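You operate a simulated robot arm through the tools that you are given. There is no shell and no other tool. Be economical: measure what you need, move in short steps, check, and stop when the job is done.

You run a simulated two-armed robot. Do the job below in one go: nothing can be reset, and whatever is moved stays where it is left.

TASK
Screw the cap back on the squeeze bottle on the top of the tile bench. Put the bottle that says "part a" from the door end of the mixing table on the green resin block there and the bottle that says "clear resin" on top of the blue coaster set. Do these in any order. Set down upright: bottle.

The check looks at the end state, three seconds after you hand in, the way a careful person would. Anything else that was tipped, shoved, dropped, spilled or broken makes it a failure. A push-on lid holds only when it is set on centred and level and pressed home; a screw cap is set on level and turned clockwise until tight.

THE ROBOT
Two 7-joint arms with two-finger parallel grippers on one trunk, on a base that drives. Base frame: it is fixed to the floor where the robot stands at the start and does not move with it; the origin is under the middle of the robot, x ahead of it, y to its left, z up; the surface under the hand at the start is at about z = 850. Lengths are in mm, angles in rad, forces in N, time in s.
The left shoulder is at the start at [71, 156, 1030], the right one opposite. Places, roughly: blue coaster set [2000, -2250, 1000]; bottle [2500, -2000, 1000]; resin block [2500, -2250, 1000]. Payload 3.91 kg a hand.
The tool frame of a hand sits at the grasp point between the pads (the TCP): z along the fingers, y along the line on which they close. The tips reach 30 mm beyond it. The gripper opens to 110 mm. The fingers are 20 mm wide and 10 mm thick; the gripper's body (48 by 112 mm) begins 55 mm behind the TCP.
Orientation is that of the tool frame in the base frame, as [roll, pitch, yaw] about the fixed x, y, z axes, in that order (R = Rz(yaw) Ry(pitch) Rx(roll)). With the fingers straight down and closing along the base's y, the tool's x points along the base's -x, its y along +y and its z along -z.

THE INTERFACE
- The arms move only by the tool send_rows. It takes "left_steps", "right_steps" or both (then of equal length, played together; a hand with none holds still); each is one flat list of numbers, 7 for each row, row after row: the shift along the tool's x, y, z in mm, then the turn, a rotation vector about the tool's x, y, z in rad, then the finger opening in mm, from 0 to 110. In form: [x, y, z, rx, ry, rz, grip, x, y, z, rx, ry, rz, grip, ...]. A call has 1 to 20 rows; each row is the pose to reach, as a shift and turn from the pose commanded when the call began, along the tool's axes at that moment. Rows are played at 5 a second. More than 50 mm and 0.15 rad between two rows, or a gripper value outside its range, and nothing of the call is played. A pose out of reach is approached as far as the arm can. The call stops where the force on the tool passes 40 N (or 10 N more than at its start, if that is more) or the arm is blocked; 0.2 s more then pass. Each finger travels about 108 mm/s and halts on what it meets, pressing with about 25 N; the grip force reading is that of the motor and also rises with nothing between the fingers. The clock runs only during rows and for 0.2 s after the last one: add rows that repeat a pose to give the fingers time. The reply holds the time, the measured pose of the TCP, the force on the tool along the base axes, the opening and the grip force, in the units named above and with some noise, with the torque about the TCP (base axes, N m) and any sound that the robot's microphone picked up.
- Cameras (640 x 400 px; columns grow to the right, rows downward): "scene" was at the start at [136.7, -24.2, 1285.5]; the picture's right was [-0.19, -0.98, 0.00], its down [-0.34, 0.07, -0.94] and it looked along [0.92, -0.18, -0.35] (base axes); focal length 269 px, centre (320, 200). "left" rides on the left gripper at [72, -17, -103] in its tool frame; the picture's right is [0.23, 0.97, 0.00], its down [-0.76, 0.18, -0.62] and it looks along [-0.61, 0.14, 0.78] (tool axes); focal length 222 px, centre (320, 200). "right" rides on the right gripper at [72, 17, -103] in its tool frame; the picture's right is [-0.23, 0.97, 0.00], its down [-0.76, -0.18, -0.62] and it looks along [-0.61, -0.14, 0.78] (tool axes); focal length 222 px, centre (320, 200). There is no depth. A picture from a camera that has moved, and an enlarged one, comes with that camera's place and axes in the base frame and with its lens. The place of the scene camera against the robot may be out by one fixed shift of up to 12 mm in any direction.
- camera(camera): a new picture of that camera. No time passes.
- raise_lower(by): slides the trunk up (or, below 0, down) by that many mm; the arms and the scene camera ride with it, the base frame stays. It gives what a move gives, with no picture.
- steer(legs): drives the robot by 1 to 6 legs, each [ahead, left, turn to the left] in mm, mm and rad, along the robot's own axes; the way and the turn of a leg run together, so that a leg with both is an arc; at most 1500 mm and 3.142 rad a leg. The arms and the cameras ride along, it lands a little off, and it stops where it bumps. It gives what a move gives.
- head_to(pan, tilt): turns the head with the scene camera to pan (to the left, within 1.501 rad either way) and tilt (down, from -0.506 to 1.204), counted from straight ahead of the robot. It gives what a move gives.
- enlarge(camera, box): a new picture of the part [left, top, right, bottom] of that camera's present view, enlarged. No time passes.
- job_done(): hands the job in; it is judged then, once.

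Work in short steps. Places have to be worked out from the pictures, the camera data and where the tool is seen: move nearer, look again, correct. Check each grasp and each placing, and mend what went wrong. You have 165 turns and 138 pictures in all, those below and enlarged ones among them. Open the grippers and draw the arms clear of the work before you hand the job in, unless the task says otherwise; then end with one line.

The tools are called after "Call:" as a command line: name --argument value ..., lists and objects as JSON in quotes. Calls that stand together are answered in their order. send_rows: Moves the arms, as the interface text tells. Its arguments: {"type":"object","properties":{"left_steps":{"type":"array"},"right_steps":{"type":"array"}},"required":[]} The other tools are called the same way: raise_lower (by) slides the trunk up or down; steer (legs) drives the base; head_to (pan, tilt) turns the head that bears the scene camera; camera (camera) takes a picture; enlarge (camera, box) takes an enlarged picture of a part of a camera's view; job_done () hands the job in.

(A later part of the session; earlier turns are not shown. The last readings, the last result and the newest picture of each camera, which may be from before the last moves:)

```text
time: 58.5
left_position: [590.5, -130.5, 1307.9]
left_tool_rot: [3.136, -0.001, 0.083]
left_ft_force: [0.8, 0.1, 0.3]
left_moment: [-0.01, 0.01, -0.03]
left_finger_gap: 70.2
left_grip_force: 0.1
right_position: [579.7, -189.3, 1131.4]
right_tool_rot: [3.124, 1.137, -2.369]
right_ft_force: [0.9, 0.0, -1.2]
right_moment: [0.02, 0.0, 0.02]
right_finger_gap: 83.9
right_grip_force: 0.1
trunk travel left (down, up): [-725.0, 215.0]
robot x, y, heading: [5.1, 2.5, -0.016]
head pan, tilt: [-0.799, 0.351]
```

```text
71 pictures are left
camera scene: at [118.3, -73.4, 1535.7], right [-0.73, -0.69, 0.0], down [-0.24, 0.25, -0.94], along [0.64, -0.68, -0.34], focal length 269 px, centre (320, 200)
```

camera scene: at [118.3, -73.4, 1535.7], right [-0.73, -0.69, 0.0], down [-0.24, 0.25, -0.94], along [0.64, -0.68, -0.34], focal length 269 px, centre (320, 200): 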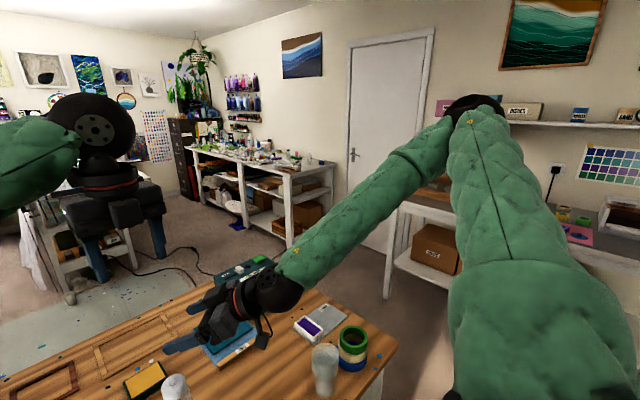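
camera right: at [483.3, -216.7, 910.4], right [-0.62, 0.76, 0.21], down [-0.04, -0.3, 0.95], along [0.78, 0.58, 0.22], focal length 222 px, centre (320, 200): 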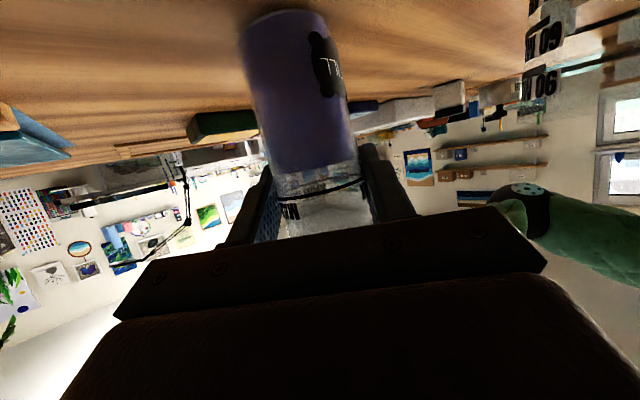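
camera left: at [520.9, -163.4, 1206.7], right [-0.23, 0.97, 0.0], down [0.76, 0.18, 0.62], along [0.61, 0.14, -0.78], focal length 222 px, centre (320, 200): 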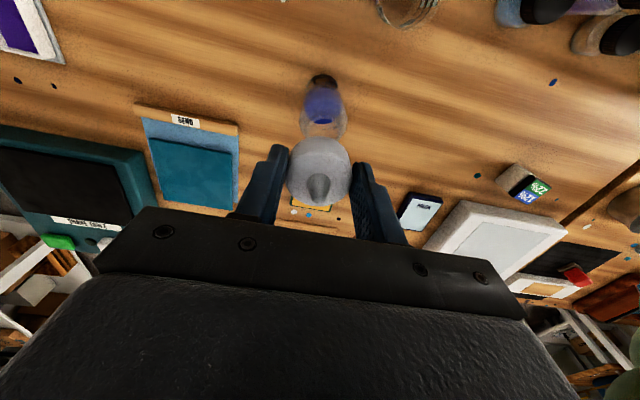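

Mixing bench is against the wall beyond the door, its near end around x≈2000-2100, front edge y≈-1700. Straighten the right hand up and away from the left hand for travel.

Call:
send_rows --right_steps '[-8, -25, -8, 0, 0.12, 0, 84, -16, -50, -16, 0, 0.24, 0, 84, -24, -75, -24, 0, 0.36, 0, 84, -40, -100, -34, 0, 0.48, 0, 84, -60, -125, -44, 0, 0.6, 0, 84, -80, -150, -54, 0, 0.72, 0, 84, -100, -175, -64, 0, 0.84, 0, 84, -120, -200, -74, 0, 0.96, 0, 84, -140, -225, -84, 0, 1.05, 0, 84, -155, -240, -90, 0, 1.135, 0, 84]'

Call:
steer --legs '[[-380, 0, 0], [0, -1150, 0], [1400, 0, 0]]'

```text
time: 60.7
left_position: [591.6, -131.3, 1306.7]
left_tool_rot: [3.136, 0.0, 0.084]
left_ft_force: [-0.1, -0.3, 0.2]
left_moment: [-0.01, 0.04, 0.0]
left_finger_gap: 69.8
left_grip_force: 0.1
right_position: [737.7, -375.7, 1307.9]
right_tool_rot: [3.134, 0.002, -2.357]
right_ft_force: [0.3, -0.5, 0.2]
right_moment: [0.01, 0.03, 0.03]
right_finger_gap: 83.8
right_grip_force: 0.0
right hand out of reach, approached as far as the arm can: row 4
trunk travel left (down, up): [-725.0, 215.0]
robot x, y, heading: [9.4, 3.5, -0.018]
head pan, tilt: [-0.799, 0.351]
```

```text
time: 75.2
left_position: [1617.9, -1299.8, 1308.1]
left_tool_rot: [3.137, -0.001, 0.09]
left_ft_force: [0.2, 0.3, -0.6]
left_moment: [0.01, 0.04, 0.01]
left_finger_gap: 70.1
left_grip_force: 0.0
right_position: [1766.4, -1542.3, 1307.5]
right_tool_rot: [3.134, 0.004, -2.349]
right_ft_force: [-0.3, -0.2, -0.8]
right_moment: [0.01, 0.03, 0.03]
right_finger_gap: 84.2
right_grip_force: 0.0
trunk travel left (down, up): [-725.0, 215.0]
robot x, y, heading: [1035.7, -1168.2, -0.014]
head pan, tilt: [-0.799, 0.351]
```

Arrived at (1036,-1168) without bumps. Look at the mixing bench from here.

Call:
head_to --pan -0.65 --tilt 0.5

Call:
camera --camera "scene"

```text
time: 75.9
left_position: [1616.6, -1299.2, 1307.9]
left_tool_rot: [3.136, -0.001, 0.091]
left_ft_force: [-0.2, 0.0, -0.2]
left_moment: [-0.03, 0.0, 0.0]
left_finger_gap: 70.2
left_grip_force: 0.0
right_position: [1765.6, -1541.9, 1306.4]
right_tool_rot: [3.135, 0.004, -2.351]
right_ft_force: [1.4, 0.2, 0.0]
right_moment: [0.0, 0.0, -0.01]
right_finger_gap: 84.2
right_grip_force: 0.0
trunk travel left (down, up): [-725.0, 215.0]
robot x, y, heading: [1037.8, -1167.1, -0.007]
head pan, tilt: [-0.649, 0.499]
```

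```text
70 pictures are left
camera scene: at [1152.6, -1233.4, 1522.1], right [-0.61, -0.79, 0.0], down [-0.38, 0.29, -0.88], along [0.69, -0.54, -0.48], focal length 269 px, centre (320, 200)
```

scene: 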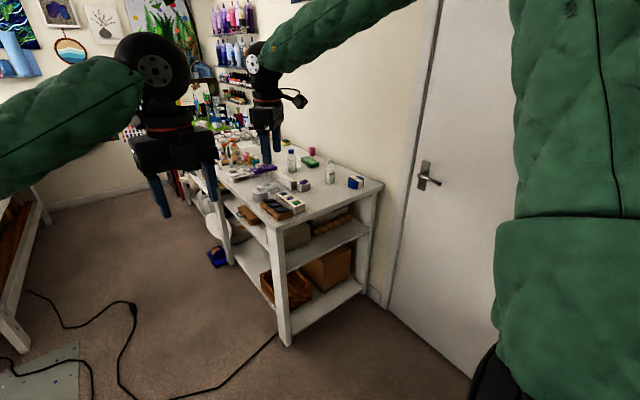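

Call:
enlarge --camera "scene" --box '[210, 120, 400, 240]'

```text
3.33 times, centred on (305, 180) of scene
camera zoom: at [1152.6, -1233.4, 1522.1], right [-0.61, -0.79, 0.0], down [-0.38, 0.29, -0.88], along [0.69, -0.54, -0.48], focal length 897 px, centre (370, 267)
```

zoom: 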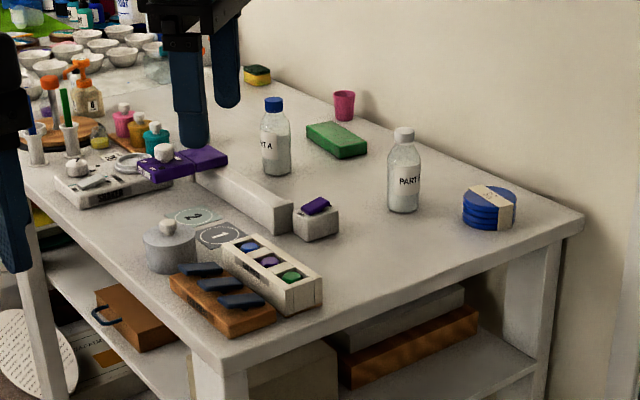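

Two bottles by the door end: blue-cap at ≈(2424,-2016), white-cap at ≈(2168,-2096); coaster ≈(2047,-2175), green block ≈(2446,-2168). Drive to face the bench, then read labels.

Call:
steer --legs '[[450, 0, 0], [0, 0, -1.56], [0, 760, 0], [90, 0, 0]]'

Call:
head_to --pan 0.0 --tilt 0.75

Call:
camera --camera "scene"

```text
time: 86.9
left_position: [2070.8, -1881.5, 1307.7]
left_tool_rot: [3.137, -0.002, -1.519]
left_ft_force: [0.0, 0.1, 0.4]
left_moment: [0.0, -0.02, 0.02]
left_finger_gap: 70.0
left_grip_force: 0.0
right_position: [1824.4, -2018.4, 1306.8]
right_tool_rot: [3.135, 0.005, 2.322]
right_ft_force: [-0.6, -0.1, -0.5]
right_moment: [0.0, -0.02, -0.01]
right_finger_gap: 84.2
right_grip_force: 0.0
trunk travel left (down, up): [-725.0, 215.0]
robot x, y, heading: [2225.2, -1302.3, -1.621]
head pan, tilt: [-0.649, 0.499]
```

```text
time: 87.9
left_position: [2070.9, -1879.3, 1308.3]
left_tool_rot: [3.135, -0.003, -1.522]
left_ft_force: [-0.7, -0.4, -0.7]
left_moment: [-0.01, 0.01, 0.05]
left_finger_gap: 70.0
left_grip_force: 0.1
right_position: [1823.1, -2016.7, 1307.5]
right_tool_rot: [3.134, 0.003, 2.322]
right_ft_force: [0.7, 0.6, 0.4]
right_moment: [0.0, 0.01, -0.03]
right_finger_gap: 83.8
right_grip_force: 0.0
trunk travel left (down, up): [-725.0, 215.0]
robot x, y, heading: [2224.1, -1305.0, -1.625]
head pan, tilt: [0.0, 0.75]
```

```text
68 pictures are left
camera scene: at [2211.5, -1443.4, 1500.3], right [-1.0, 0.05, 0.0], down [0.04, 0.68, -0.73], along [-0.04, -0.73, -0.68], focal length 269 px, centre (320, 200)
```

scene: 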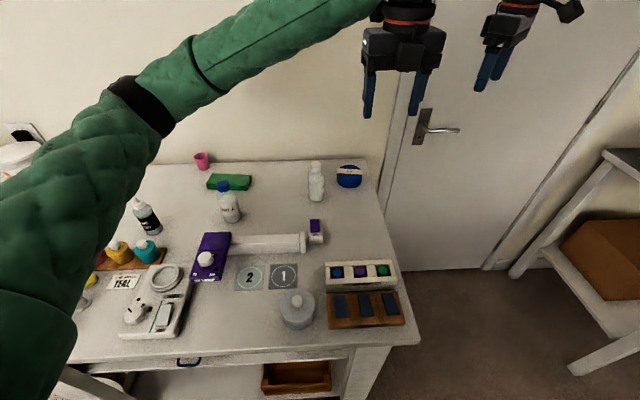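

Zoom to read the bottle labels.

Call:
enlarge --camera "scene" --box '[120, 150, 250, 250]'

Call:
enlarge --camera "scene" --box '[270, 150, 390, 250]'

```text
4.00 times, centred on (185, 200) of scene
camera zoom: at [2211.5, -1443.4, 1500.3], right [-1.0, 0.05, 0.0], down [0.04, 0.68, -0.73], along [-0.04, -0.73, -0.68], focal length 1077 px, centre (860, 200)
```

zoom: 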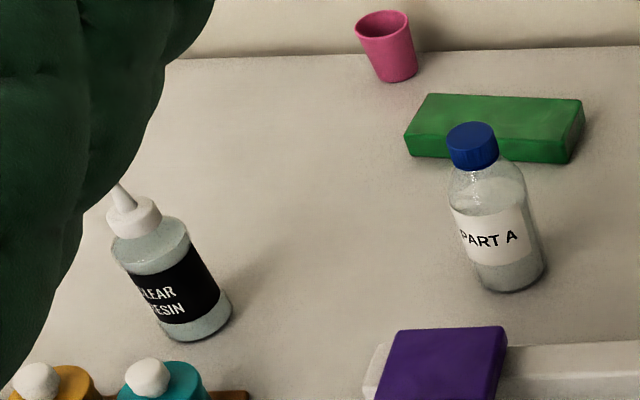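

```text
4.00 times, centred on (330, 200) of scene
camera zoom: at [2211.5, -1443.4, 1500.3], right [-1.0, 0.05, 0.0], down [0.04, 0.68, -0.73], along [-0.04, -0.73, -0.68], focal length 1077 px, centre (280, 200)
```

zoom: 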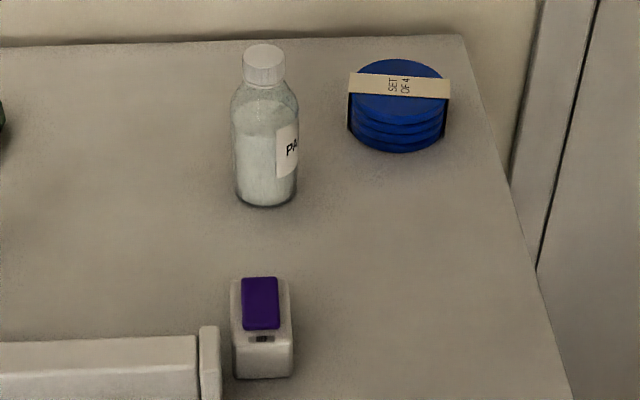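

PART A is the blue-cap bottle (→green block); CLEAR RESIN is the black-label spouted bottle at ≈(2667,-1978) (→blue coasters). Unwind the left wrist while moving it over PART A.

Call:
send_rows --left_steps '[7.8, -18.7, 7.5, 0, 0, -0.148, 70, 15.6, -37.4, 15, 0, 0, -0.296, 70, 23.4, -56.1, 22.5, 0, 0, -0.444, 70, 31.2, -74.8, 30, 0, 0, -0.592, 70, 39, -93.5, 37.5, 0, 0, -0.74, 70, 46.8, -112.2, 45, 0, 0, -0.888, 70, 54.6, -130.9, 52.5, 0, 0, -1.036, 70, 62.4, -149.6, 60, 0, 0, -1.184, 70, 70.2, -168.3, 67.5, 0, 0, -1.332, 70, 78, -187, 75, 0, 0, -1.48, 70, 85.8, -205.7, 82.5, 0, 0, -1.628, 70, 93.6, -224.4, 90, 0, 0, -1.776, 70, 101.4, -243.1, 97.5, 0, 0, -1.924, 70, 109.2, -261.8, 105, 0, 0, -2.072, 70, 117, -280.5, 112.5, 0, 0, -2.22, 70, 124.8, -299.2, 120, 0, 0, -2.368, 70, 132.6, -317.9, 127.5, 0, 0, -2.516, 70, 140.4, -336.6, 135, 0, 0, -2.664, 70, 148.2, -355.3, 142.5, 0, 0, -2.812, 70, 156, -373.5, 150, 0, 0, -2.96, 70]'

Call:
camera --camera "left"

```text
time: 92.1
left_position: [2450.9, -2017.4, 1156.1]
left_tool_rot: [-3.136, 0.001, 1.442]
left_ft_force: [0.0, 0.6, 0.0]
left_moment: [0.01, -0.02, 0.02]
left_finger_gap: 69.9
left_grip_force: 0.2
right_position: [1823.3, -2018.0, 1307.3]
right_tool_rot: [3.137, 0.002, 2.323]
right_ft_force: [0.1, -0.1, 0.7]
right_moment: [-0.01, 0.02, 0.02]
right_finger_gap: 84.1
right_grip_force: 0.1
trunk travel left (down, up): [-725.0, 215.0]
robot x, y, heading: [2222.9, -1305.7, -1.621]
head pan, tilt: [0.0, 0.75]
```

```text
65 pictures are left
camera left: at [2443.1, -1945.6, 1259.6], right [0.99, 0.1, -0.01], down [0.08, -0.78, 0.62], along [0.06, -0.62, -0.78], focal length 222 px, centre (320, 200)
```

left: 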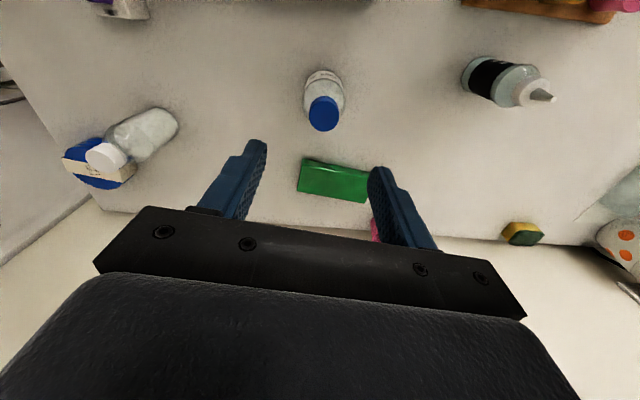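

PART A's cap is at ≈(2452,-2010), top ≈1048. Shift and descend part way, checking.

Call:
send_rows --left_steps '[7.6, 0, 30, 0, 0, 0, 70, 7.6, 0, 60, 0, 0, 0, 70, 7.6, 0, 60, 0, 0, 0, 70]'

Call:
camera --camera "left"

```text
time: 92.9
left_position: [2450.8, -2010.5, 1096.6]
left_tool_rot: [-3.137, 0.002, 1.44]
left_ft_force: [0.3, -0.9, 0.1]
left_moment: [0.02, -0.05, 0.0]
left_finger_gap: 70.0
left_grip_force: 0.0
right_position: [1821.1, -2018.8, 1307.0]
right_tool_rot: [3.134, 0.004, 2.322]
right_ft_force: [0.1, 0.3, -0.3]
right_moment: [0.0, 0.03, -0.01]
right_finger_gap: 84.2
right_grip_force: 0.0
trunk travel left (down, up): [-725.0, 215.0]
robot x, y, heading: [2227.4, -1303.0, -1.622]
head pan, tilt: [0.0, 0.75]
```

```text
64 pictures are left
camera left: at [2442.4, -1937.0, 1200.2], right [1.0, 0.1, -0.01], down [0.08, -0.78, 0.62], along [0.06, -0.62, -0.78], focal length 222 px, centre (320, 200)
```

left: 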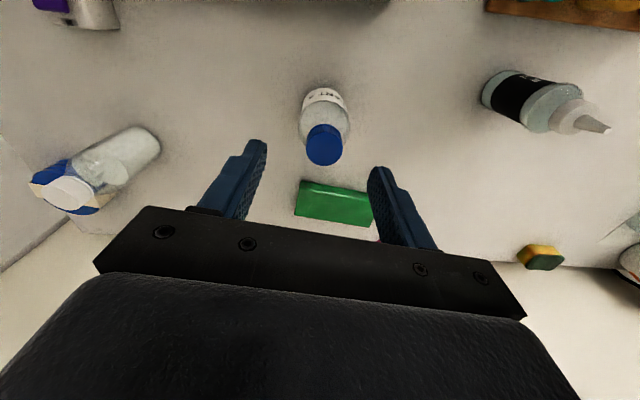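

Cap is ~30 mm wide, top around 1035-1045, near (2453,-2010). Descend to 1062 and look again.

Call:
send_rows --left_steps '[0, 1.5, 18, 0, 0, 0, 60, 0, 1.5, 34, 0, 0, 0, 56, 0, 1.5, 34, 0, 0, 0, 56]'

Call:
enlarge --camera "left" --box '[220, 60, 420, 240]'

Call:
enlarge --camera "scene" --box '[150, 110, 290, 240]'

```text
time: 93.7
left_position: [2452.2, -2010.4, 1060.5]
left_tool_rot: [-3.135, 0.001, 1.439]
left_ft_force: [-0.3, 0.1, -0.4]
left_moment: [-0.01, 0.04, 0.0]
left_finger_gap: 55.9
left_grip_force: 0.1
right_position: [1823.2, -2018.3, 1306.4]
right_tool_rot: [3.136, 0.004, 2.322]
right_ft_force: [0.1, -0.8, 0.0]
right_moment: [0.01, -0.01, -0.01]
right_finger_gap: 83.9
right_grip_force: 0.0
trunk travel left (down, up): [-725.0, 215.0]
robot x, y, heading: [2222.3, -1303.3, -1.623]
head pan, tilt: [0.0, 0.75]
```

```text
2.22 times, centred on (320, 150) of left
camera zoom: at [2443.7, -1937.5, 1165.7], right [1.0, 0.1, -0.01], down [0.08, -0.78, 0.62], along [0.06, -0.62, -0.78], focal length 494 px, centre (320, 311)
```

zoom: 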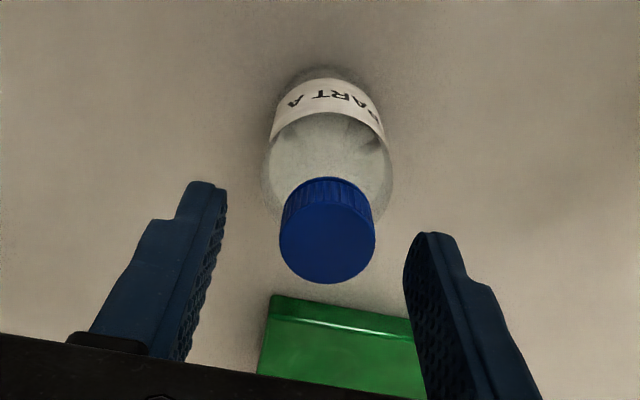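

```text
3.08 times, centred on (220, 175) of scene
camera zoom: at [2211.7, -1444.2, 1500.2], right [-1.0, 0.05, 0.0], down [0.03, 0.68, -0.73], along [-0.04, -0.73, -0.68], focal length 828 px, centre (628, 277)
```

zoom: 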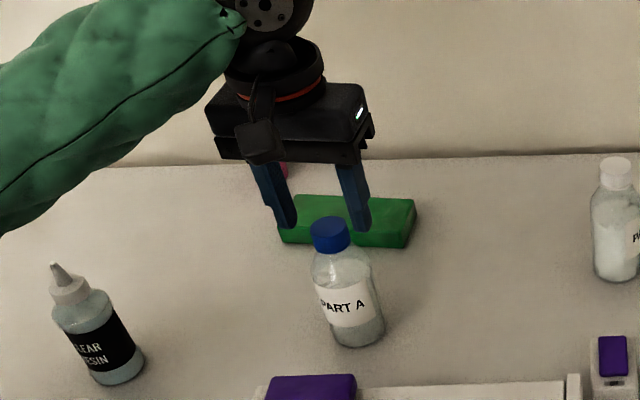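

Cap top ≈1038, hand centred to ~2 mm. Lower 13 mm and close on the cap.

Call:
send_rows --left_steps '[0, 2, 7, 0, 0, 0, 56, 0, 2, 13, 0, 0, 0, 56, 0, 2, 13, 0, 0, 0, 40, 0, 2, 13, 0, 0, 0, 15, 0, 2, 13, 0, 0, 0, 15, 0, 2, 13, 0, 0, 0, 15]'

Call:
enlarge --camera "left" --box '[220, 60, 420, 240]'

```text
time: 95.1
left_position: [2454.8, -2010.1, 1049.7]
left_tool_rot: [-3.137, 0.003, 1.439]
left_ft_force: [0.9, -0.2, -0.2]
left_moment: [0.04, 0.01, -0.01]
left_finger_gap: 30.7
left_grip_force: 24.9
right_position: [1822.8, -2019.0, 1306.3]
right_tool_rot: [3.135, 0.003, 2.321]
right_ft_force: [-0.4, 0.2, -0.5]
right_moment: [0.01, 0.0, 0.0]
right_finger_gap: 84.1
right_grip_force: 0.0
trunk travel left (down, up): [-725.0, 215.0]
robot x, y, heading: [2224.4, -1306.5, -1.621]
head pan, tilt: [0.0, 0.75]
```

```text
2.22 times, centred on (320, 150) of left
camera zoom: at [2446.6, -1937.3, 1153.0], right [1.0, 0.1, -0.01], down [0.08, -0.78, 0.62], along [0.06, -0.62, -0.78], focal length 494 px, centre (320, 311)
```

zoom: 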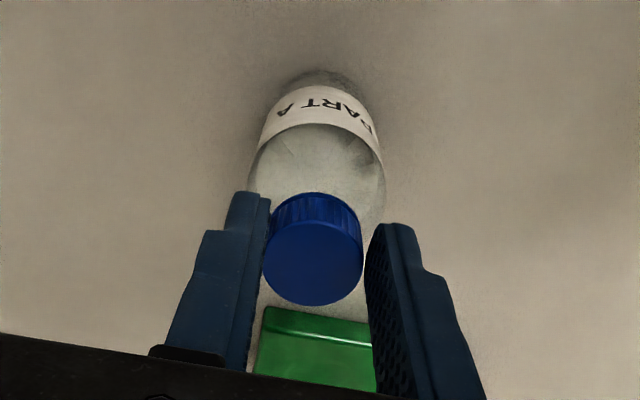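

Grip holds but the cap is ~7 mm off pad centre and only gripped near its top. Reopen, shift forward 7 mm, lower 8 mm and regrip.

Call:
send_rows --left_steps '[0, 0, 0, 0, 0, 0, 50, 0, 0, 0, 0, 0, 0, 56, -7, 0, 0, 0, 0, 0, 56, -7, 0, 8, 0, 0, 0, 56, -7, 0, 8, 0, 0, 0, 36, -7, 0, 8, 0, 0, 0, 15, -7, 0, 8, 0, 0, 0, 15, -7, 0, 8, 0, 0, 0, 15]'

Call:
enlarge --camera "left" --box '[220, 60, 420, 240]'

```text
time: 96.9
left_position: [2453.7, -2017.2, 1041.7]
left_tool_rot: [-3.137, 0.003, 1.44]
left_ft_force: [0.5, -0.7, 2.5]
left_moment: [-0.12, -0.07, 0.02]
left_finger_gap: 30.9
left_grip_force: 24.8
right_position: [1823.6, -2017.5, 1305.5]
right_tool_rot: [3.134, 0.004, 2.322]
right_ft_force: [-0.5, -0.3, -1.3]
right_moment: [0.02, 0.0, -0.02]
right_finger_gap: 84.2
right_grip_force: 0.0
trunk travel left (down, up): [-725.0, 215.0]
robot x, y, heading: [2226.1, -1308.5, -1.621]
head pan, tilt: [0.0, 0.75]
```

```text
2.22 times, centred on (320, 150) of left
camera zoom: at [2446.2, -1944.5, 1145.2], right [1.0, 0.1, -0.01], down [0.08, -0.78, 0.62], along [0.06, -0.62, -0.78], focal length 494 px, centre (320, 311)
```

zoom: 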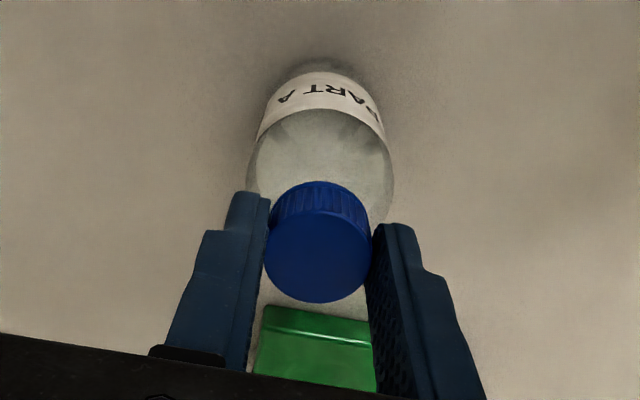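

Good grip. Lift the bottle 80 mm and look.

Call:
send_rows --left_steps '[0, 0, -20, 0, 0, 0, 15, 0, 0, -50, 0, 0, 0, 15, 0, 0, -80, 0, 0, 0, 15, 0, 0, -80, 0, 0, 0, 15]'

Call:
enlarge --camera "scene" --box '[150, 110, 290, 240]'

Call:
camera --camera "left"

```text
time: 97.9
left_position: [2454.9, -2018.6, 1122.6]
left_tool_rot: [-3.136, 0.002, 1.44]
left_ft_force: [-0.7, -0.2, -2.3]
left_moment: [0.02, 0.03, -0.02]
left_finger_gap: 30.8
left_grip_force: 24.8
right_position: [1822.7, -2018.8, 1307.1]
right_tool_rot: [3.133, 0.001, 2.321]
right_ft_force: [0.4, -0.2, -0.5]
right_moment: [-0.02, -0.02, -0.03]
right_finger_gap: 84.2
right_grip_force: 0.0
trunk travel left (down, up): [-725.0, 215.0]
robot x, y, heading: [2223.9, -1303.3, -1.62]
head pan, tilt: [0.0, 0.75]
```

```text
3.08 times, centred on (220, 175) of scene
camera zoom: at [2211.9, -1444.6, 1500.1], right [-1.0, 0.05, 0.0], down [0.03, 0.68, -0.73], along [-0.04, -0.73, -0.68], focal length 828 px, centre (628, 277)
```

zoom: 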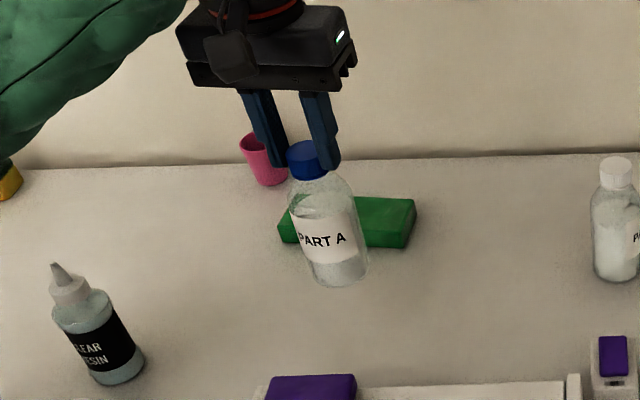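

```text
58 pictures are left
camera left: at [2446.2, -1945.5, 1225.7], right [1.0, 0.1, -0.01], down [0.08, -0.78, 0.62], along [0.06, -0.62, -0.78], focal length 222 px, centre (320, 200)
```

left: 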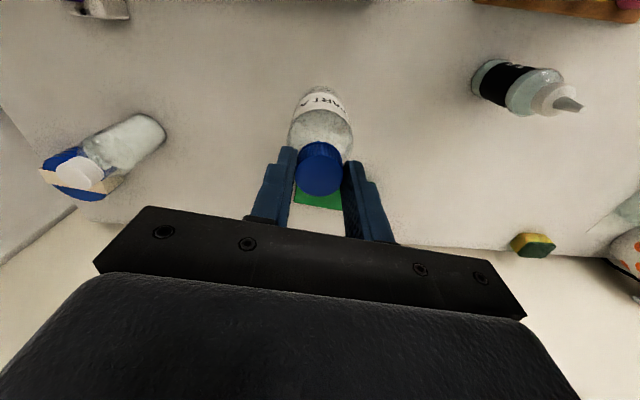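

Lifted cleanly. Block centre ≈(2491,-2174), top ≈928. Move over it.

Call:
send_rows --left_steps '[-38, 14, 0, 0, 0, 0, 15, -75, 28, 0, 0, 0, 0, 15, -113, 42, 0, 0, 0, 0, 15, -150, 56, 0, 0, 0, 0, 15, -150, 56, 0, 0, 0, 0, 15]'

Call:
enlarge --camera "scene" --box '[150, 80, 290, 230]'

Call:
enlarge --camera "left" --box '[200, 40, 440, 240]'

```text
time: 99.1
left_position: [2490.2, -2174.9, 1123.1]
left_tool_rot: [-3.136, 0.004, 1.441]
left_ft_force: [0.1, -0.7, -0.9]
left_moment: [-0.03, 0.06, -0.02]
left_finger_gap: 30.6
left_grip_force: 24.7
right_position: [1822.6, -2018.1, 1308.3]
right_tool_rot: [3.137, 0.003, 2.322]
right_ft_force: [-0.5, 0.2, -1.5]
right_moment: [-0.02, 0.01, -0.01]
right_finger_gap: 84.0
right_grip_force: 0.1
trunk travel left (down, up): [-725.0, 215.0]
robot x, y, heading: [2225.1, -1302.0, -1.623]
head pan, tilt: [0.0, 0.75]
```

```text
2.67 times, centred on (220, 155) of scene
camera zoom: at [2212.2, -1443.5, 1500.2], right [-1.0, 0.05, 0.0], down [0.03, 0.68, -0.73], along [-0.04, -0.73, -0.68], focal length 718 px, centre (587, 320)
```

zoom: 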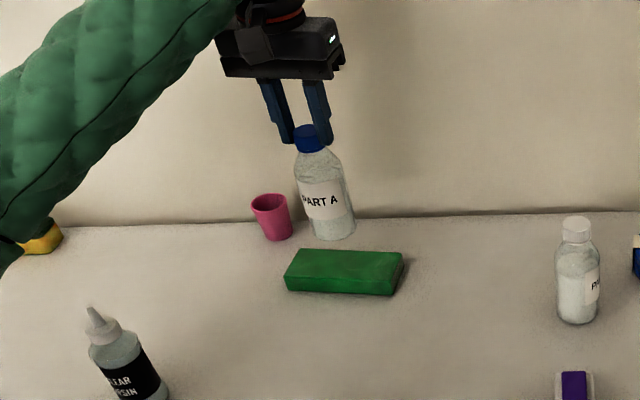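

```text
2.00 times, centred on (320, 140) of left
camera zoom: at [2482.7, -2101.3, 1226.2], right [1.0, 0.1, -0.01], down [0.08, -0.78, 0.62], along [0.06, -0.62, -0.78], focal length 444 px, centre (320, 320)
```

zoom: 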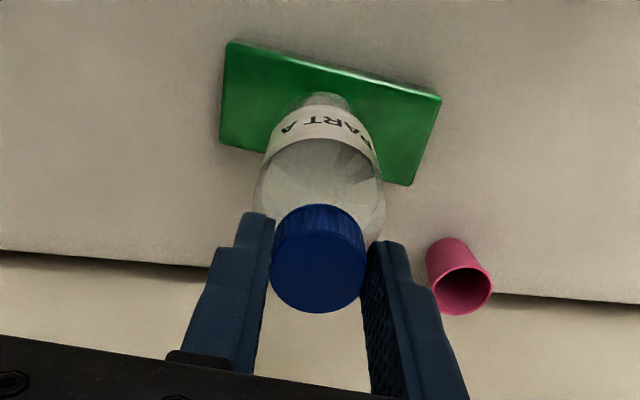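

Block centre by the wrist view: (2493,-2178). Shift ~4 mm and lower toward contact expected at TCP≈1070.

Call:
send_rows --left_steps '[-3.8, 3.6, 15, 0, 0, 0, 15, -3.8, 3.6, 30, 0, 0, 0, 15, -3.8, 3.6, 40, 0, 0, 0, 15, -3.8, 3.6, 44, 0, 0, 0, 15, -3.8, 3.6, 47, 0, 0, 0, 15, -3.8, 3.6, 49, 0, 0, 0, 15, -3.8, 3.6, 49, 0, 0, 0, 15]'

Call:
enlarge --camera "scene" --box '[180, 110, 280, 210]'

```text
time: 100.7
left_position: [2494.5, -2178.6, 1071.6]
left_tool_rot: [-3.137, 0.004, 1.44]
left_ft_force: [-0.5, 1.1, -1.2]
left_moment: [0.0, 0.0, 0.01]
left_finger_gap: 30.8
left_grip_force: 25.0
right_position: [1824.0, -2018.8, 1306.3]
right_tool_rot: [3.136, 0.003, 2.323]
right_ft_force: [-0.2, -0.4, -0.4]
right_moment: [0.01, -0.04, 0.01]
right_finger_gap: 83.8
right_grip_force: 0.1
trunk travel left (down, up): [-725.0, 215.0]
robot x, y, heading: [2223.5, -1304.0, -1.619]
head pan, tilt: [0.0, 0.75]
```

```text
4.00 times, centred on (230, 160) of scene
camera zoom: at [2212.0, -1443.6, 1500.2], right [-1.0, 0.05, 0.0], down [0.03, 0.68, -0.73], along [-0.04, -0.73, -0.68], focal length 1077 px, centre (680, 360)
```

zoom: 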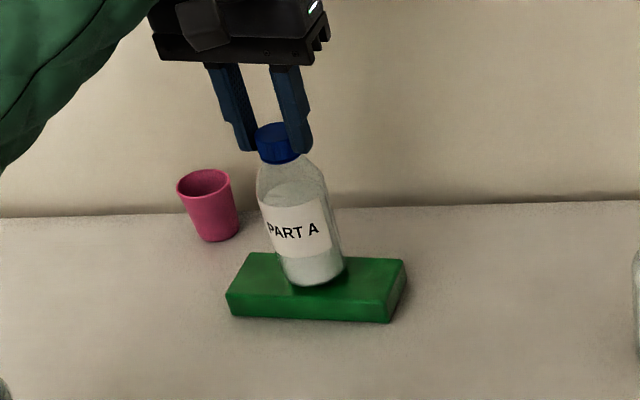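

Almost touching. Lower in 1 mm rows to contact.

Call:
send_rows --left_steps '[0, 0, 1, 0, 0, 0, 15, 0, 0, 2, 0, 0, 0, 15, 0, 0, 3, 0, 0, 0, 15, 0, 0, 4, 0, 0, 0, 15]'

```text
time: 101.7
left_position: [2493.7, -2177.7, 1069.6]
left_tool_rot: [-3.137, 0.003, 1.44]
left_ft_force: [0.3, 0.3, -1.6]
left_moment: [-0.05, -0.02, -0.03]
left_finger_gap: 30.5
left_grip_force: 25.0
right_position: [1824.1, -2016.8, 1308.2]
right_tool_rot: [3.135, 0.004, 2.322]
right_ft_force: [0.2, -0.6, -0.7]
right_moment: [0.01, -0.02, 0.0]
right_finger_gap: 84.0
right_grip_force: 0.0
trunk travel left (down, up): [-725.0, 215.0]
robot x, y, heading: [2225.1, -1306.9, -1.619]
head pan, tilt: [0.0, 0.75]
```

No contact yet; continue.

Call:
send_rows --left_steps '[0, 0, 1, 0, 0, 0, 15, 0, 0, 2, 0, 0, 0, 15, 0, 0, 3, 0, 0, 0, 15, 0, 0, 4, 0, 0, 0, 15, 0, 0, 4, 0, 0, 0, 15]'

Call:
enlarge --camera "scene" --box '[180, 110, 280, 210]'

```text
time: 102.9
left_position: [2493.4, -2175.1, 1068.1]
left_tool_rot: [-3.136, 0.007, 1.439]
left_ft_force: [0.2, 0.5, -2.0]
left_moment: [-0.03, 0.0, 0.02]
left_finger_gap: 30.7
left_grip_force: 25.3
right_position: [1823.3, -2015.1, 1309.5]
right_tool_rot: [3.136, 0.004, 2.323]
right_ft_force: [-0.1, 0.4, 0.0]
right_moment: [0.0, -0.01, -0.02]
right_finger_gap: 83.9
right_grip_force: 0.1
trunk travel left (down, up): [-725.0, 215.0]
robot x, y, heading: [2227.9, -1303.8, -1.622]
head pan, tilt: [0.0, 0.75]
```

```text
4.00 times, centred on (230, 160) of scene
camera zoom: at [2211.1, -1440.4, 1500.9], right [-1.0, 0.05, 0.0], down [0.03, 0.68, -0.73], along [-0.04, -0.73, -0.68], focal length 1077 px, centre (680, 360)
```

zoom: 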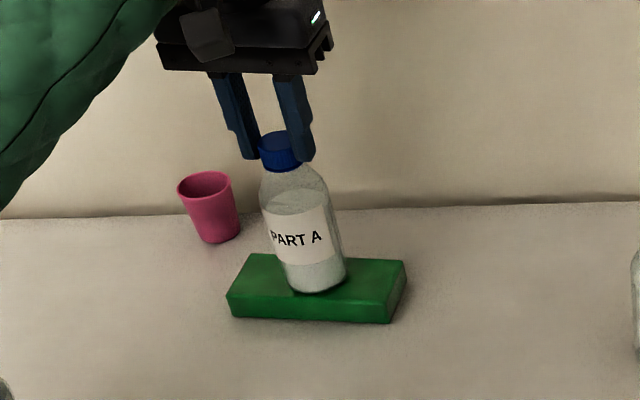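

The hand stopped descending and the base is tilting slightly, so something else on the arm is touching. Look at the whole scene.

Call:
head_to --pan 0.45 --tilt 0.7

Call:
camera --camera "scene"

```text
time: 103.8
left_position: [2494.3, -2174.2, 1066.3]
left_tool_rot: [-3.136, 0.005, 1.442]
left_ft_force: [0.3, 0.7, -1.5]
left_moment: [0.01, -0.02, -0.02]
left_finger_gap: 30.5
left_grip_force: 25.1
right_position: [1823.6, -2015.2, 1309.0]
right_tool_rot: [3.138, 0.006, 2.323]
right_ft_force: [-0.1, 0.5, 0.5]
right_moment: [-0.01, 0.01, 0.0]
right_finger_gap: 83.8
right_grip_force: 0.1
trunk travel left (down, up): [-725.0, 215.0]
robot x, y, heading: [2222.8, -1303.6, -1.625]
head pan, tilt: [0.45, 0.7]
```

```text
53 pictures are left
camera scene: at [2248.3, -1434.8, 1504.9], right [-0.92, -0.39, 0.0], down [-0.25, 0.59, -0.77], along [0.3, -0.71, -0.64], focal length 269 px, centre (320, 200)
```

scene: 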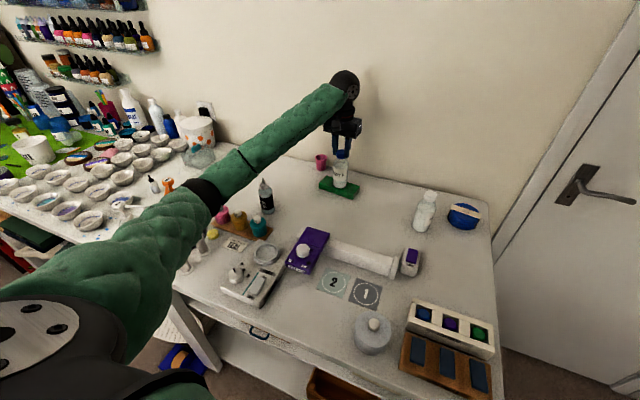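

Call:
enlarge --camera "scene" --box '[100, 140, 300, 290]'

Call:
enlarge --camera "scene" --box '[270, 50, 410, 210]'

```text
2.67 times, centred on (200, 215) of scene
camera zoom: at [2248.3, -1434.8, 1504.9], right [-0.92, -0.39, 0.0], down [-0.25, 0.59, -0.77], along [0.3, -0.71, -0.64], focal length 718 px, centre (640, 160)
```

zoom: 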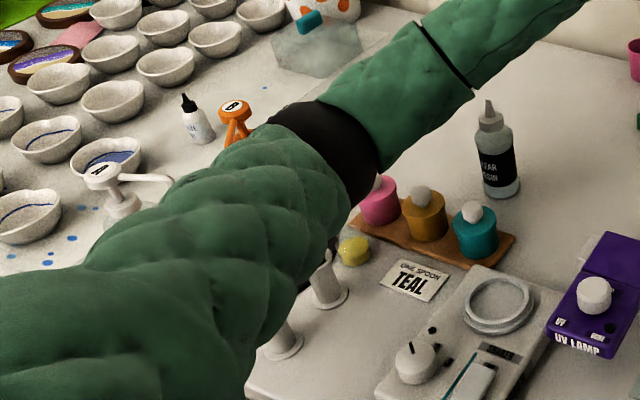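

```text
2.50 times, centred on (340, 130) of scene
camera zoom: at [2248.3, -1434.8, 1504.9], right [-0.92, -0.39, 0.0], down [-0.25, 0.59, -0.77], along [0.3, -0.71, -0.64], focal length 673 px, centre (270, 375)
```

zoom: 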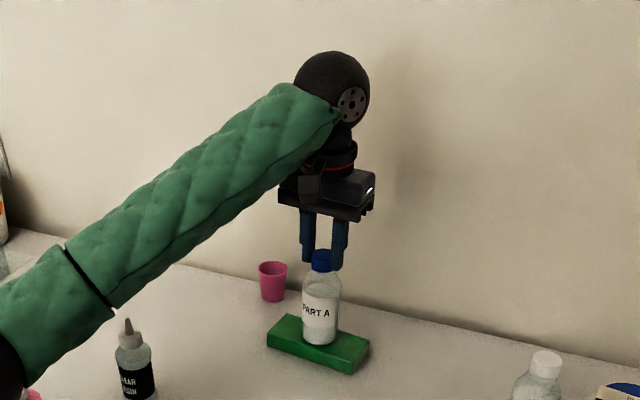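

The left elbow is down on top of the pump bottles/cylinders to the left. Raise the trunk straight up 205 to clear them and check nothing was tipped.

Call:
raise_lower --by 205

Call:
camera --camera "scene"

Call:
enlarge --camera "scene" --box '[90, 160, 290, 330]'

```text
time: 106.0
left_position: [2492.2, -2179.9, 1268.4]
left_tool_rot: [-3.136, 0.002, 1.439]
left_ft_force: [-0.5, 1.6, -1.0]
left_moment: [0.04, -0.01, 0.04]
left_finger_gap: 30.9
left_grip_force: 25.4
right_position: [1823.5, -2019.7, 1511.7]
right_tool_rot: [3.135, 0.002, 2.321]
right_ft_force: [0.4, -0.1, -0.1]
right_moment: [0.0, 0.01, 0.02]
right_finger_gap: 84.1
right_grip_force: 0.0
trunk travel left (down, up): [-930.0, 10.0]
robot x, y, heading: [2224.2, -1303.6, -1.622]
head pan, tilt: [0.45, 0.7]
```

```text
50 pictures are left
camera scene: at [2249.4, -1440.2, 1709.3], right [-0.92, -0.39, 0.0], down [-0.25, 0.59, -0.76], along [0.3, -0.7, -0.64], focal length 269 px, centre (320, 200)
```

scene: 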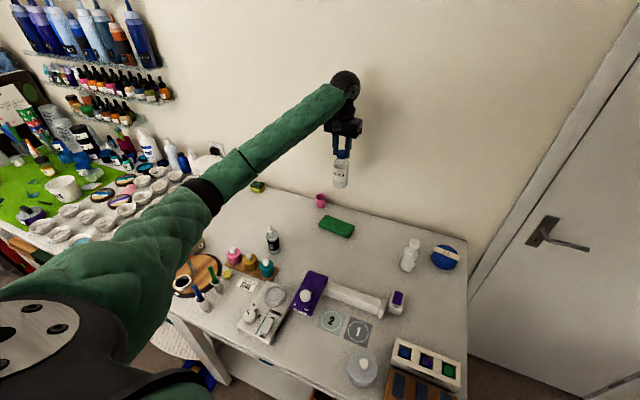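

```text
2.35 times, centred on (190, 245) of scene
camera zoom: at [2249.4, -1440.2, 1709.3], right [-0.92, -0.39, 0.0], down [-0.25, 0.59, -0.76], along [0.3, -0.7, -0.64], focal length 633 px, centre (626, 94)
```

zoom: 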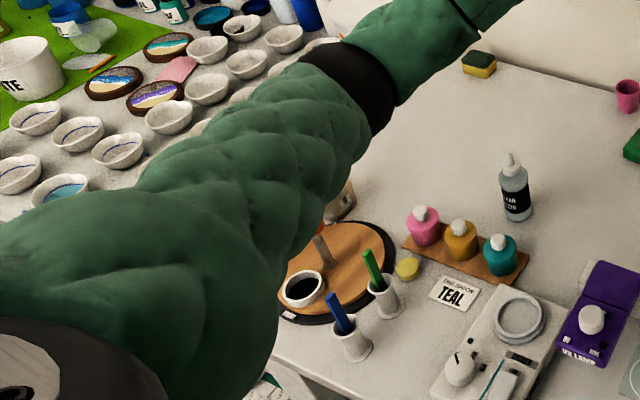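

Cylinders are fine; something near the pump bottle is hidden by the arm. I'll lower the hand with the higher shoulder to 1085, then view.

Call:
send_rows --left_steps '[0, 0, 45, 0, 0, 0, 15, 0, 0, 90, 0, 0, 0, 15, 0, 0, 135, 0, 0, 0, 15, 0, 0, 165, 0, 0, 0, 15, 0, 0, 183, 0, 0, 0, 15, 0, 0, 183, 0, 0, 0, 15]'

Call:
camera --camera "scene"

Call:
enlarge --camera "scene" --box '[90, 160, 290, 330]'

```text
time: 107.4
left_position: [2492.1, -2179.3, 1083.0]
left_tool_rot: [-3.137, 0.0, 1.44]
left_ft_force: [0.5, 1.4, -1.5]
left_moment: [0.0, 0.01, 0.04]
left_finger_gap: 30.7
left_grip_force: 24.9
right_position: [1823.6, -2018.2, 1512.9]
right_tool_rot: [3.133, 0.002, 2.322]
right_ft_force: [-0.2, 0.0, 0.5]
right_moment: [-0.01, -0.02, 0.03]
right_finger_gap: 84.0
right_grip_force: 0.2
trunk travel left (down, up): [-930.0, 10.0]
robot x, y, heading: [2226.1, -1305.2, -1.62]
head pan, tilt: [0.45, 0.7]
```

```text
48 pictures are left
camera scene: at [2248.9, -1439.8, 1709.4], right [-0.92, -0.39, 0.0], down [-0.25, 0.59, -0.76], along [0.3, -0.7, -0.64], focal length 269 px, centre (320, 200)
```

scene: 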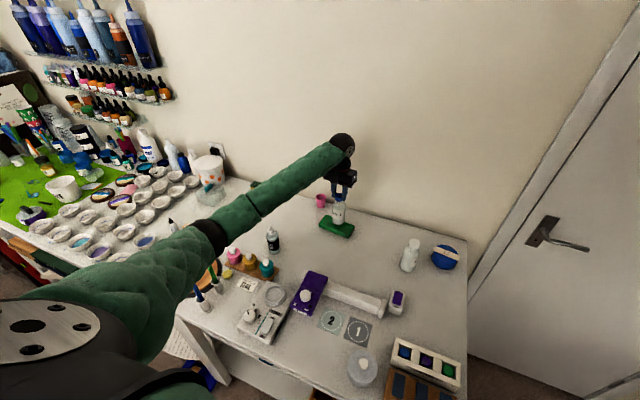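

```text
2.35 times, centred on (190, 245) of scene
camera zoom: at [2248.9, -1439.8, 1709.4], right [-0.92, -0.39, 0.0], down [-0.25, 0.59, -0.76], along [0.3, -0.7, -0.64], focal length 633 px, centre (626, 94)
```

zoom: 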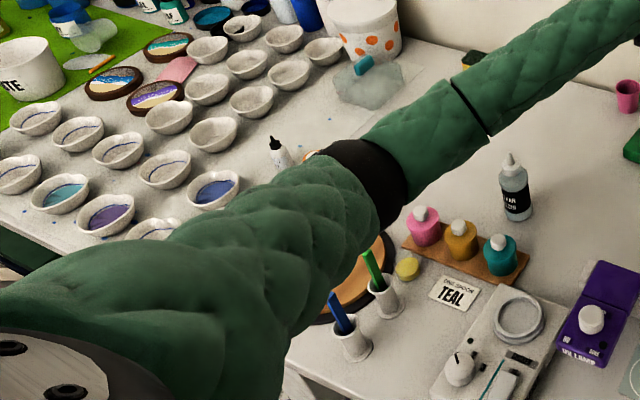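

Elbow is now higher. Continue lowering toward the block.

Call:
send_rows --left_steps '[0, 0, 6, 0, 0, 0, 15, 0, 0, 12, 0, 0, 0, 15, 0, 0, 14, 0, 0, 0, 15, 0, 0, 15, 0, 0, 0, 15, 0, 0, 16, 0, 0, 0, 15, 0, 0, 17, 0, 0, 0, 15, 0, 0, 18, 0, 0, 0, 15]'

```text
time: 109.0
left_position: [2491.3, -2177.8, 1068.7]
left_tool_rot: [-3.135, 0.002, 1.441]
left_ft_force: [-0.4, -0.5, -1.9]
left_moment: [-0.02, 0.0, -0.05]
left_finger_gap: 30.6
left_grip_force: 24.5
right_position: [1823.4, -2018.9, 1511.2]
right_tool_rot: [3.135, 0.001, 2.322]
right_ft_force: [0.3, 0.6, -0.4]
right_moment: [-0.01, 0.01, 0.02]
right_finger_gap: 84.1
right_grip_force: 0.1
trunk travel left (down, up): [-930.0, 10.0]
robot x, y, heading: [2224.3, -1301.2, -1.621]
head pan, tilt: [0.45, 0.7]
```

Still no contact force; readings are noisy by a few mm. Continue down 1 mm at a time.

Call:
send_rows --left_steps '[0, 0, 1, 0, 0, 0, 15, 0, 0, 2, 0, 0, 0, 15, 0, 0, 3, 0, 0, 0, 15, 0, 0, 4, 0, 0, 0, 15, 0, 0, 4, 0, 0, 0, 15]'

Call:
enlarge --camera "scene" --box '[300, 150, 380, 250]'

Call:
enlarge --camera "left" --box '[200, 40, 440, 240]'

```text
time: 110.2
left_position: [2491.3, -2177.2, 1066.1]
left_tool_rot: [-3.138, 0.005, 1.44]
left_ft_force: [0.6, -4.8, 13.6]
left_moment: [-0.45, -0.18, -0.05]
left_finger_gap: 30.7
left_grip_force: 25.0
right_position: [1822.3, -2017.4, 1512.6]
right_tool_rot: [3.137, 0.003, 2.322]
right_ft_force: [0.9, -0.7, 0.3]
right_moment: [0.02, -0.04, 0.01]
right_finger_gap: 83.9
right_grip_force: 0.0
trunk travel left (down, up): [-930.0, 10.0]
robot x, y, heading: [2220.7, -1302.1, -1.625]
head pan, tilt: [0.45, 0.7]
```

```text
4.00 times, centred on (340, 200) of scene
camera zoom: at [2248.5, -1438.8, 1709.7], right [-0.92, -0.39, 0.0], down [-0.25, 0.59, -0.77], along [0.3, -0.7, -0.64], focal length 1077 px, centre (240, 200)
```

zoom: 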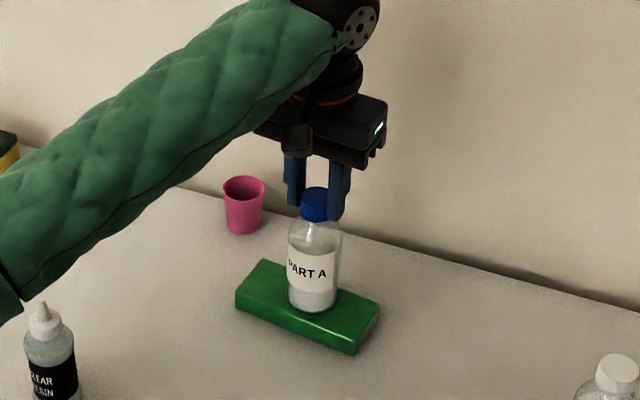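

```text
2.00 times, centred on (320, 140) of left
camera zoom: at [2482.8, -2104.8, 1169.7], right [1.0, 0.1, -0.01], down [0.08, -0.78, 0.63], along [0.06, -0.62, -0.78], focal length 444 px, centre (320, 320)
```

zoom: 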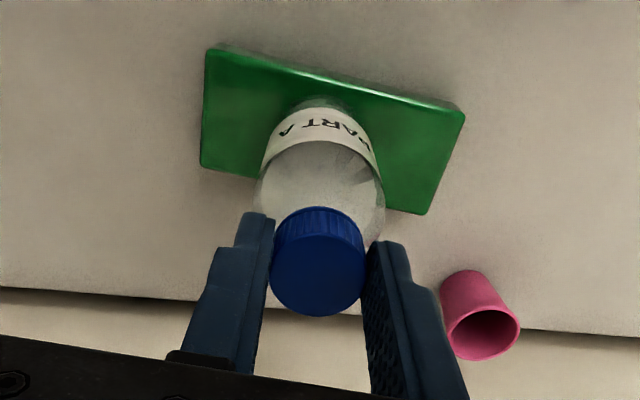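

Contact (≈15 N) with the bottle centred on the block. Ease up 1 mm, open, and lift away.

Call:
send_rows --left_steps '[0, 0, -1, 0, 0, 0, 15, 0, 0, -1, 0, 0, 0, 36, 0, 0, -1, 0, 0, 0, 56, 0, 0, -1, 0, 0, 0, 60, 0, 0, -15, 0, 0, 0, 60, 0, 0, -40, 0, 0, 0, 60, 0, 0, -85, 0, 0, 0, 60, 0, 0, -130, 0, 0, 0, 60]'

Call:
camera --camera "left"

Call:
camera --camera "scene"

```text
time: 112.0
left_position: [2493.4, -2178.5, 1195.2]
left_tool_rot: [-3.135, 0.0, 1.436]
left_ft_force: [-0.7, -0.3, 0.1]
left_moment: [-0.03, -0.04, -0.01]
left_finger_gap: 59.8
left_grip_force: 0.1
right_position: [1822.7, -2018.0, 1511.8]
right_tool_rot: [3.136, 0.003, 2.32]
right_ft_force: [0.1, -0.1, -0.8]
right_moment: [-0.04, -0.02, 0.05]
right_finger_gap: 84.0
right_grip_force: 0.1
trunk travel left (down, up): [-930.0, 10.0]
robot x, y, heading: [2224.3, -1304.0, -1.626]
head pan, tilt: [0.45, 0.7]
```

```text
44 pictures are left
camera left: at [2485.4, -2105.3, 1297.9], right [1.0, 0.1, -0.01], down [0.08, -0.78, 0.62], along [0.06, -0.62, -0.78], focal length 222 px, centre (320, 200)
```

left: 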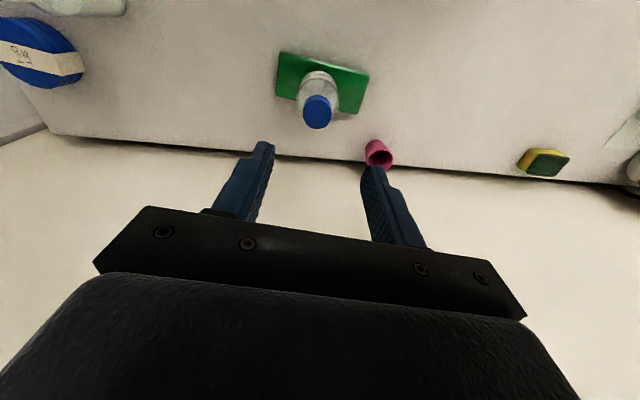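

```text
43 pictures are left
camera scene: at [2248.8, -1439.4, 1709.3], right [-0.92, -0.39, 0.0], down [-0.25, 0.59, -0.76], along [0.3, -0.7, -0.64], focal length 269 px, centre (320, 200)
```

scene: 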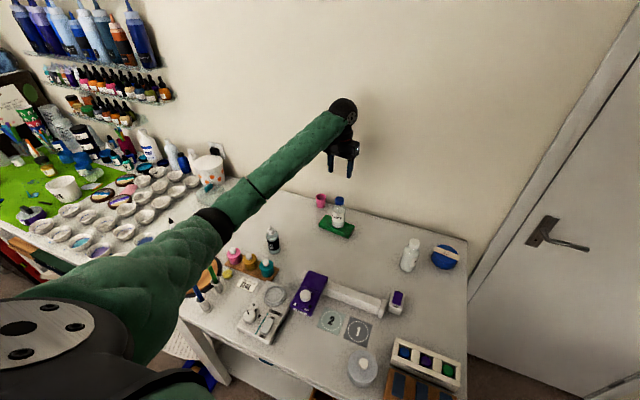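

PART A stands upright on the block. Retract the left arm up and back, then check the pump bottles.

Call:
send_rows --left_steps '[0, 0, -45, 0, 0, 0, 60, 20, -6, -85, 0, 0, 0, 60, 55, -16, -115, 0, 0, 0, 60, 90, -26, -145, 0, 0, 0, 60, 125, -36, -175, 0, 0, 0, 60, 160, -46, -205, 0, 0, 0, 60, 195, -58, -235, 0, 0, 0, 60, 230, -70, -265, 0, 0, 0, 60, 242, -73, -290, 0, 0, 0, 60]'

Call:
head_to --pan 0.6 --tilt 0.75

Call:
camera --camera "scene"

```text
time: 114.0
left_position: [2452.0, -1928.3, 1485.0]
left_tool_rot: [-3.137, 0.002, 1.441]
left_ft_force: [0.0, 0.6, 0.7]
left_moment: [-0.02, -0.01, -0.01]
left_finger_gap: 60.2
left_grip_force: 0.1
right_position: [1823.3, -2018.6, 1511.9]
right_tool_rot: [3.136, 0.004, 2.321]
right_ft_force: [0.0, -0.2, 0.0]
right_moment: [-0.01, 0.04, -0.03]
right_finger_gap: 84.4
right_grip_force: 0.1
trunk travel left (down, up): [-930.0, 10.0]
robot x, y, heading: [2223.1, -1304.4, -1.624]
head pan, tilt: [0.45, 0.7]
```

```text
time: 114.7
left_position: [2452.5, -1929.2, 1485.1]
left_tool_rot: [-3.136, 0.002, 1.44]
left_ft_force: [-0.4, 0.0, -0.5]
left_moment: [-0.02, -0.03, 0.0]
left_finger_gap: 60.1
left_grip_force: 0.1
right_position: [1823.5, -2019.4, 1511.6]
right_tool_rot: [3.136, 0.004, 2.319]
right_ft_force: [-0.4, -0.3, 0.2]
right_moment: [0.0, -0.01, -0.03]
right_finger_gap: 84.2
right_grip_force: 0.0
trunk travel left (down, up): [-930.0, 10.0]
robot x, y, heading: [2223.3, -1302.0, -1.621]
head pan, tilt: [0.6, 0.75]
```

```text
42 pictures are left
camera scene: at [2259.2, -1432.2, 1705.2], right [-0.85, -0.52, 0.0], down [-0.36, 0.58, -0.73], along [0.38, -0.62, -0.68], focal length 269 px, centre (320, 200)
```

scene: 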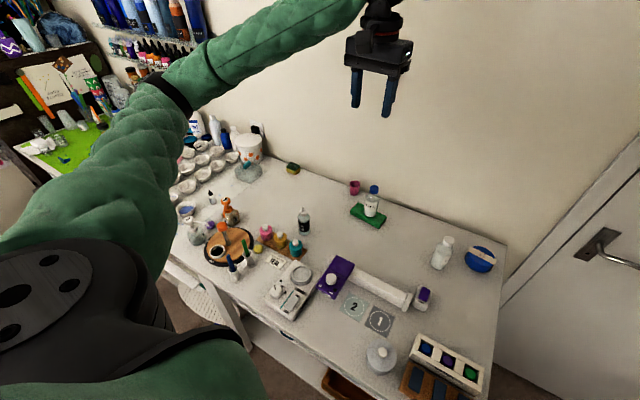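

Call:
enlarge --camera "scene" --box '[170, 170, 330, 290]'

```text
3.33 times, centred on (250, 230) of scene
camera zoom: at [2259.2, -1432.2, 1705.2], right [-0.85, -0.52, 0.0], down [-0.36, 0.58, -0.73], along [0.38, -0.62, -0.68], focal length 897 px, centre (553, 100)
```

zoom: 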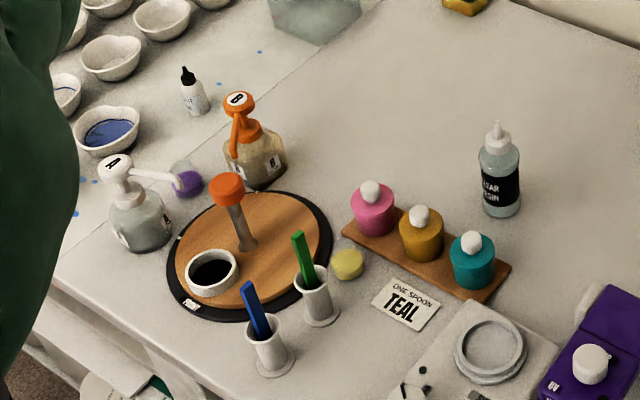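

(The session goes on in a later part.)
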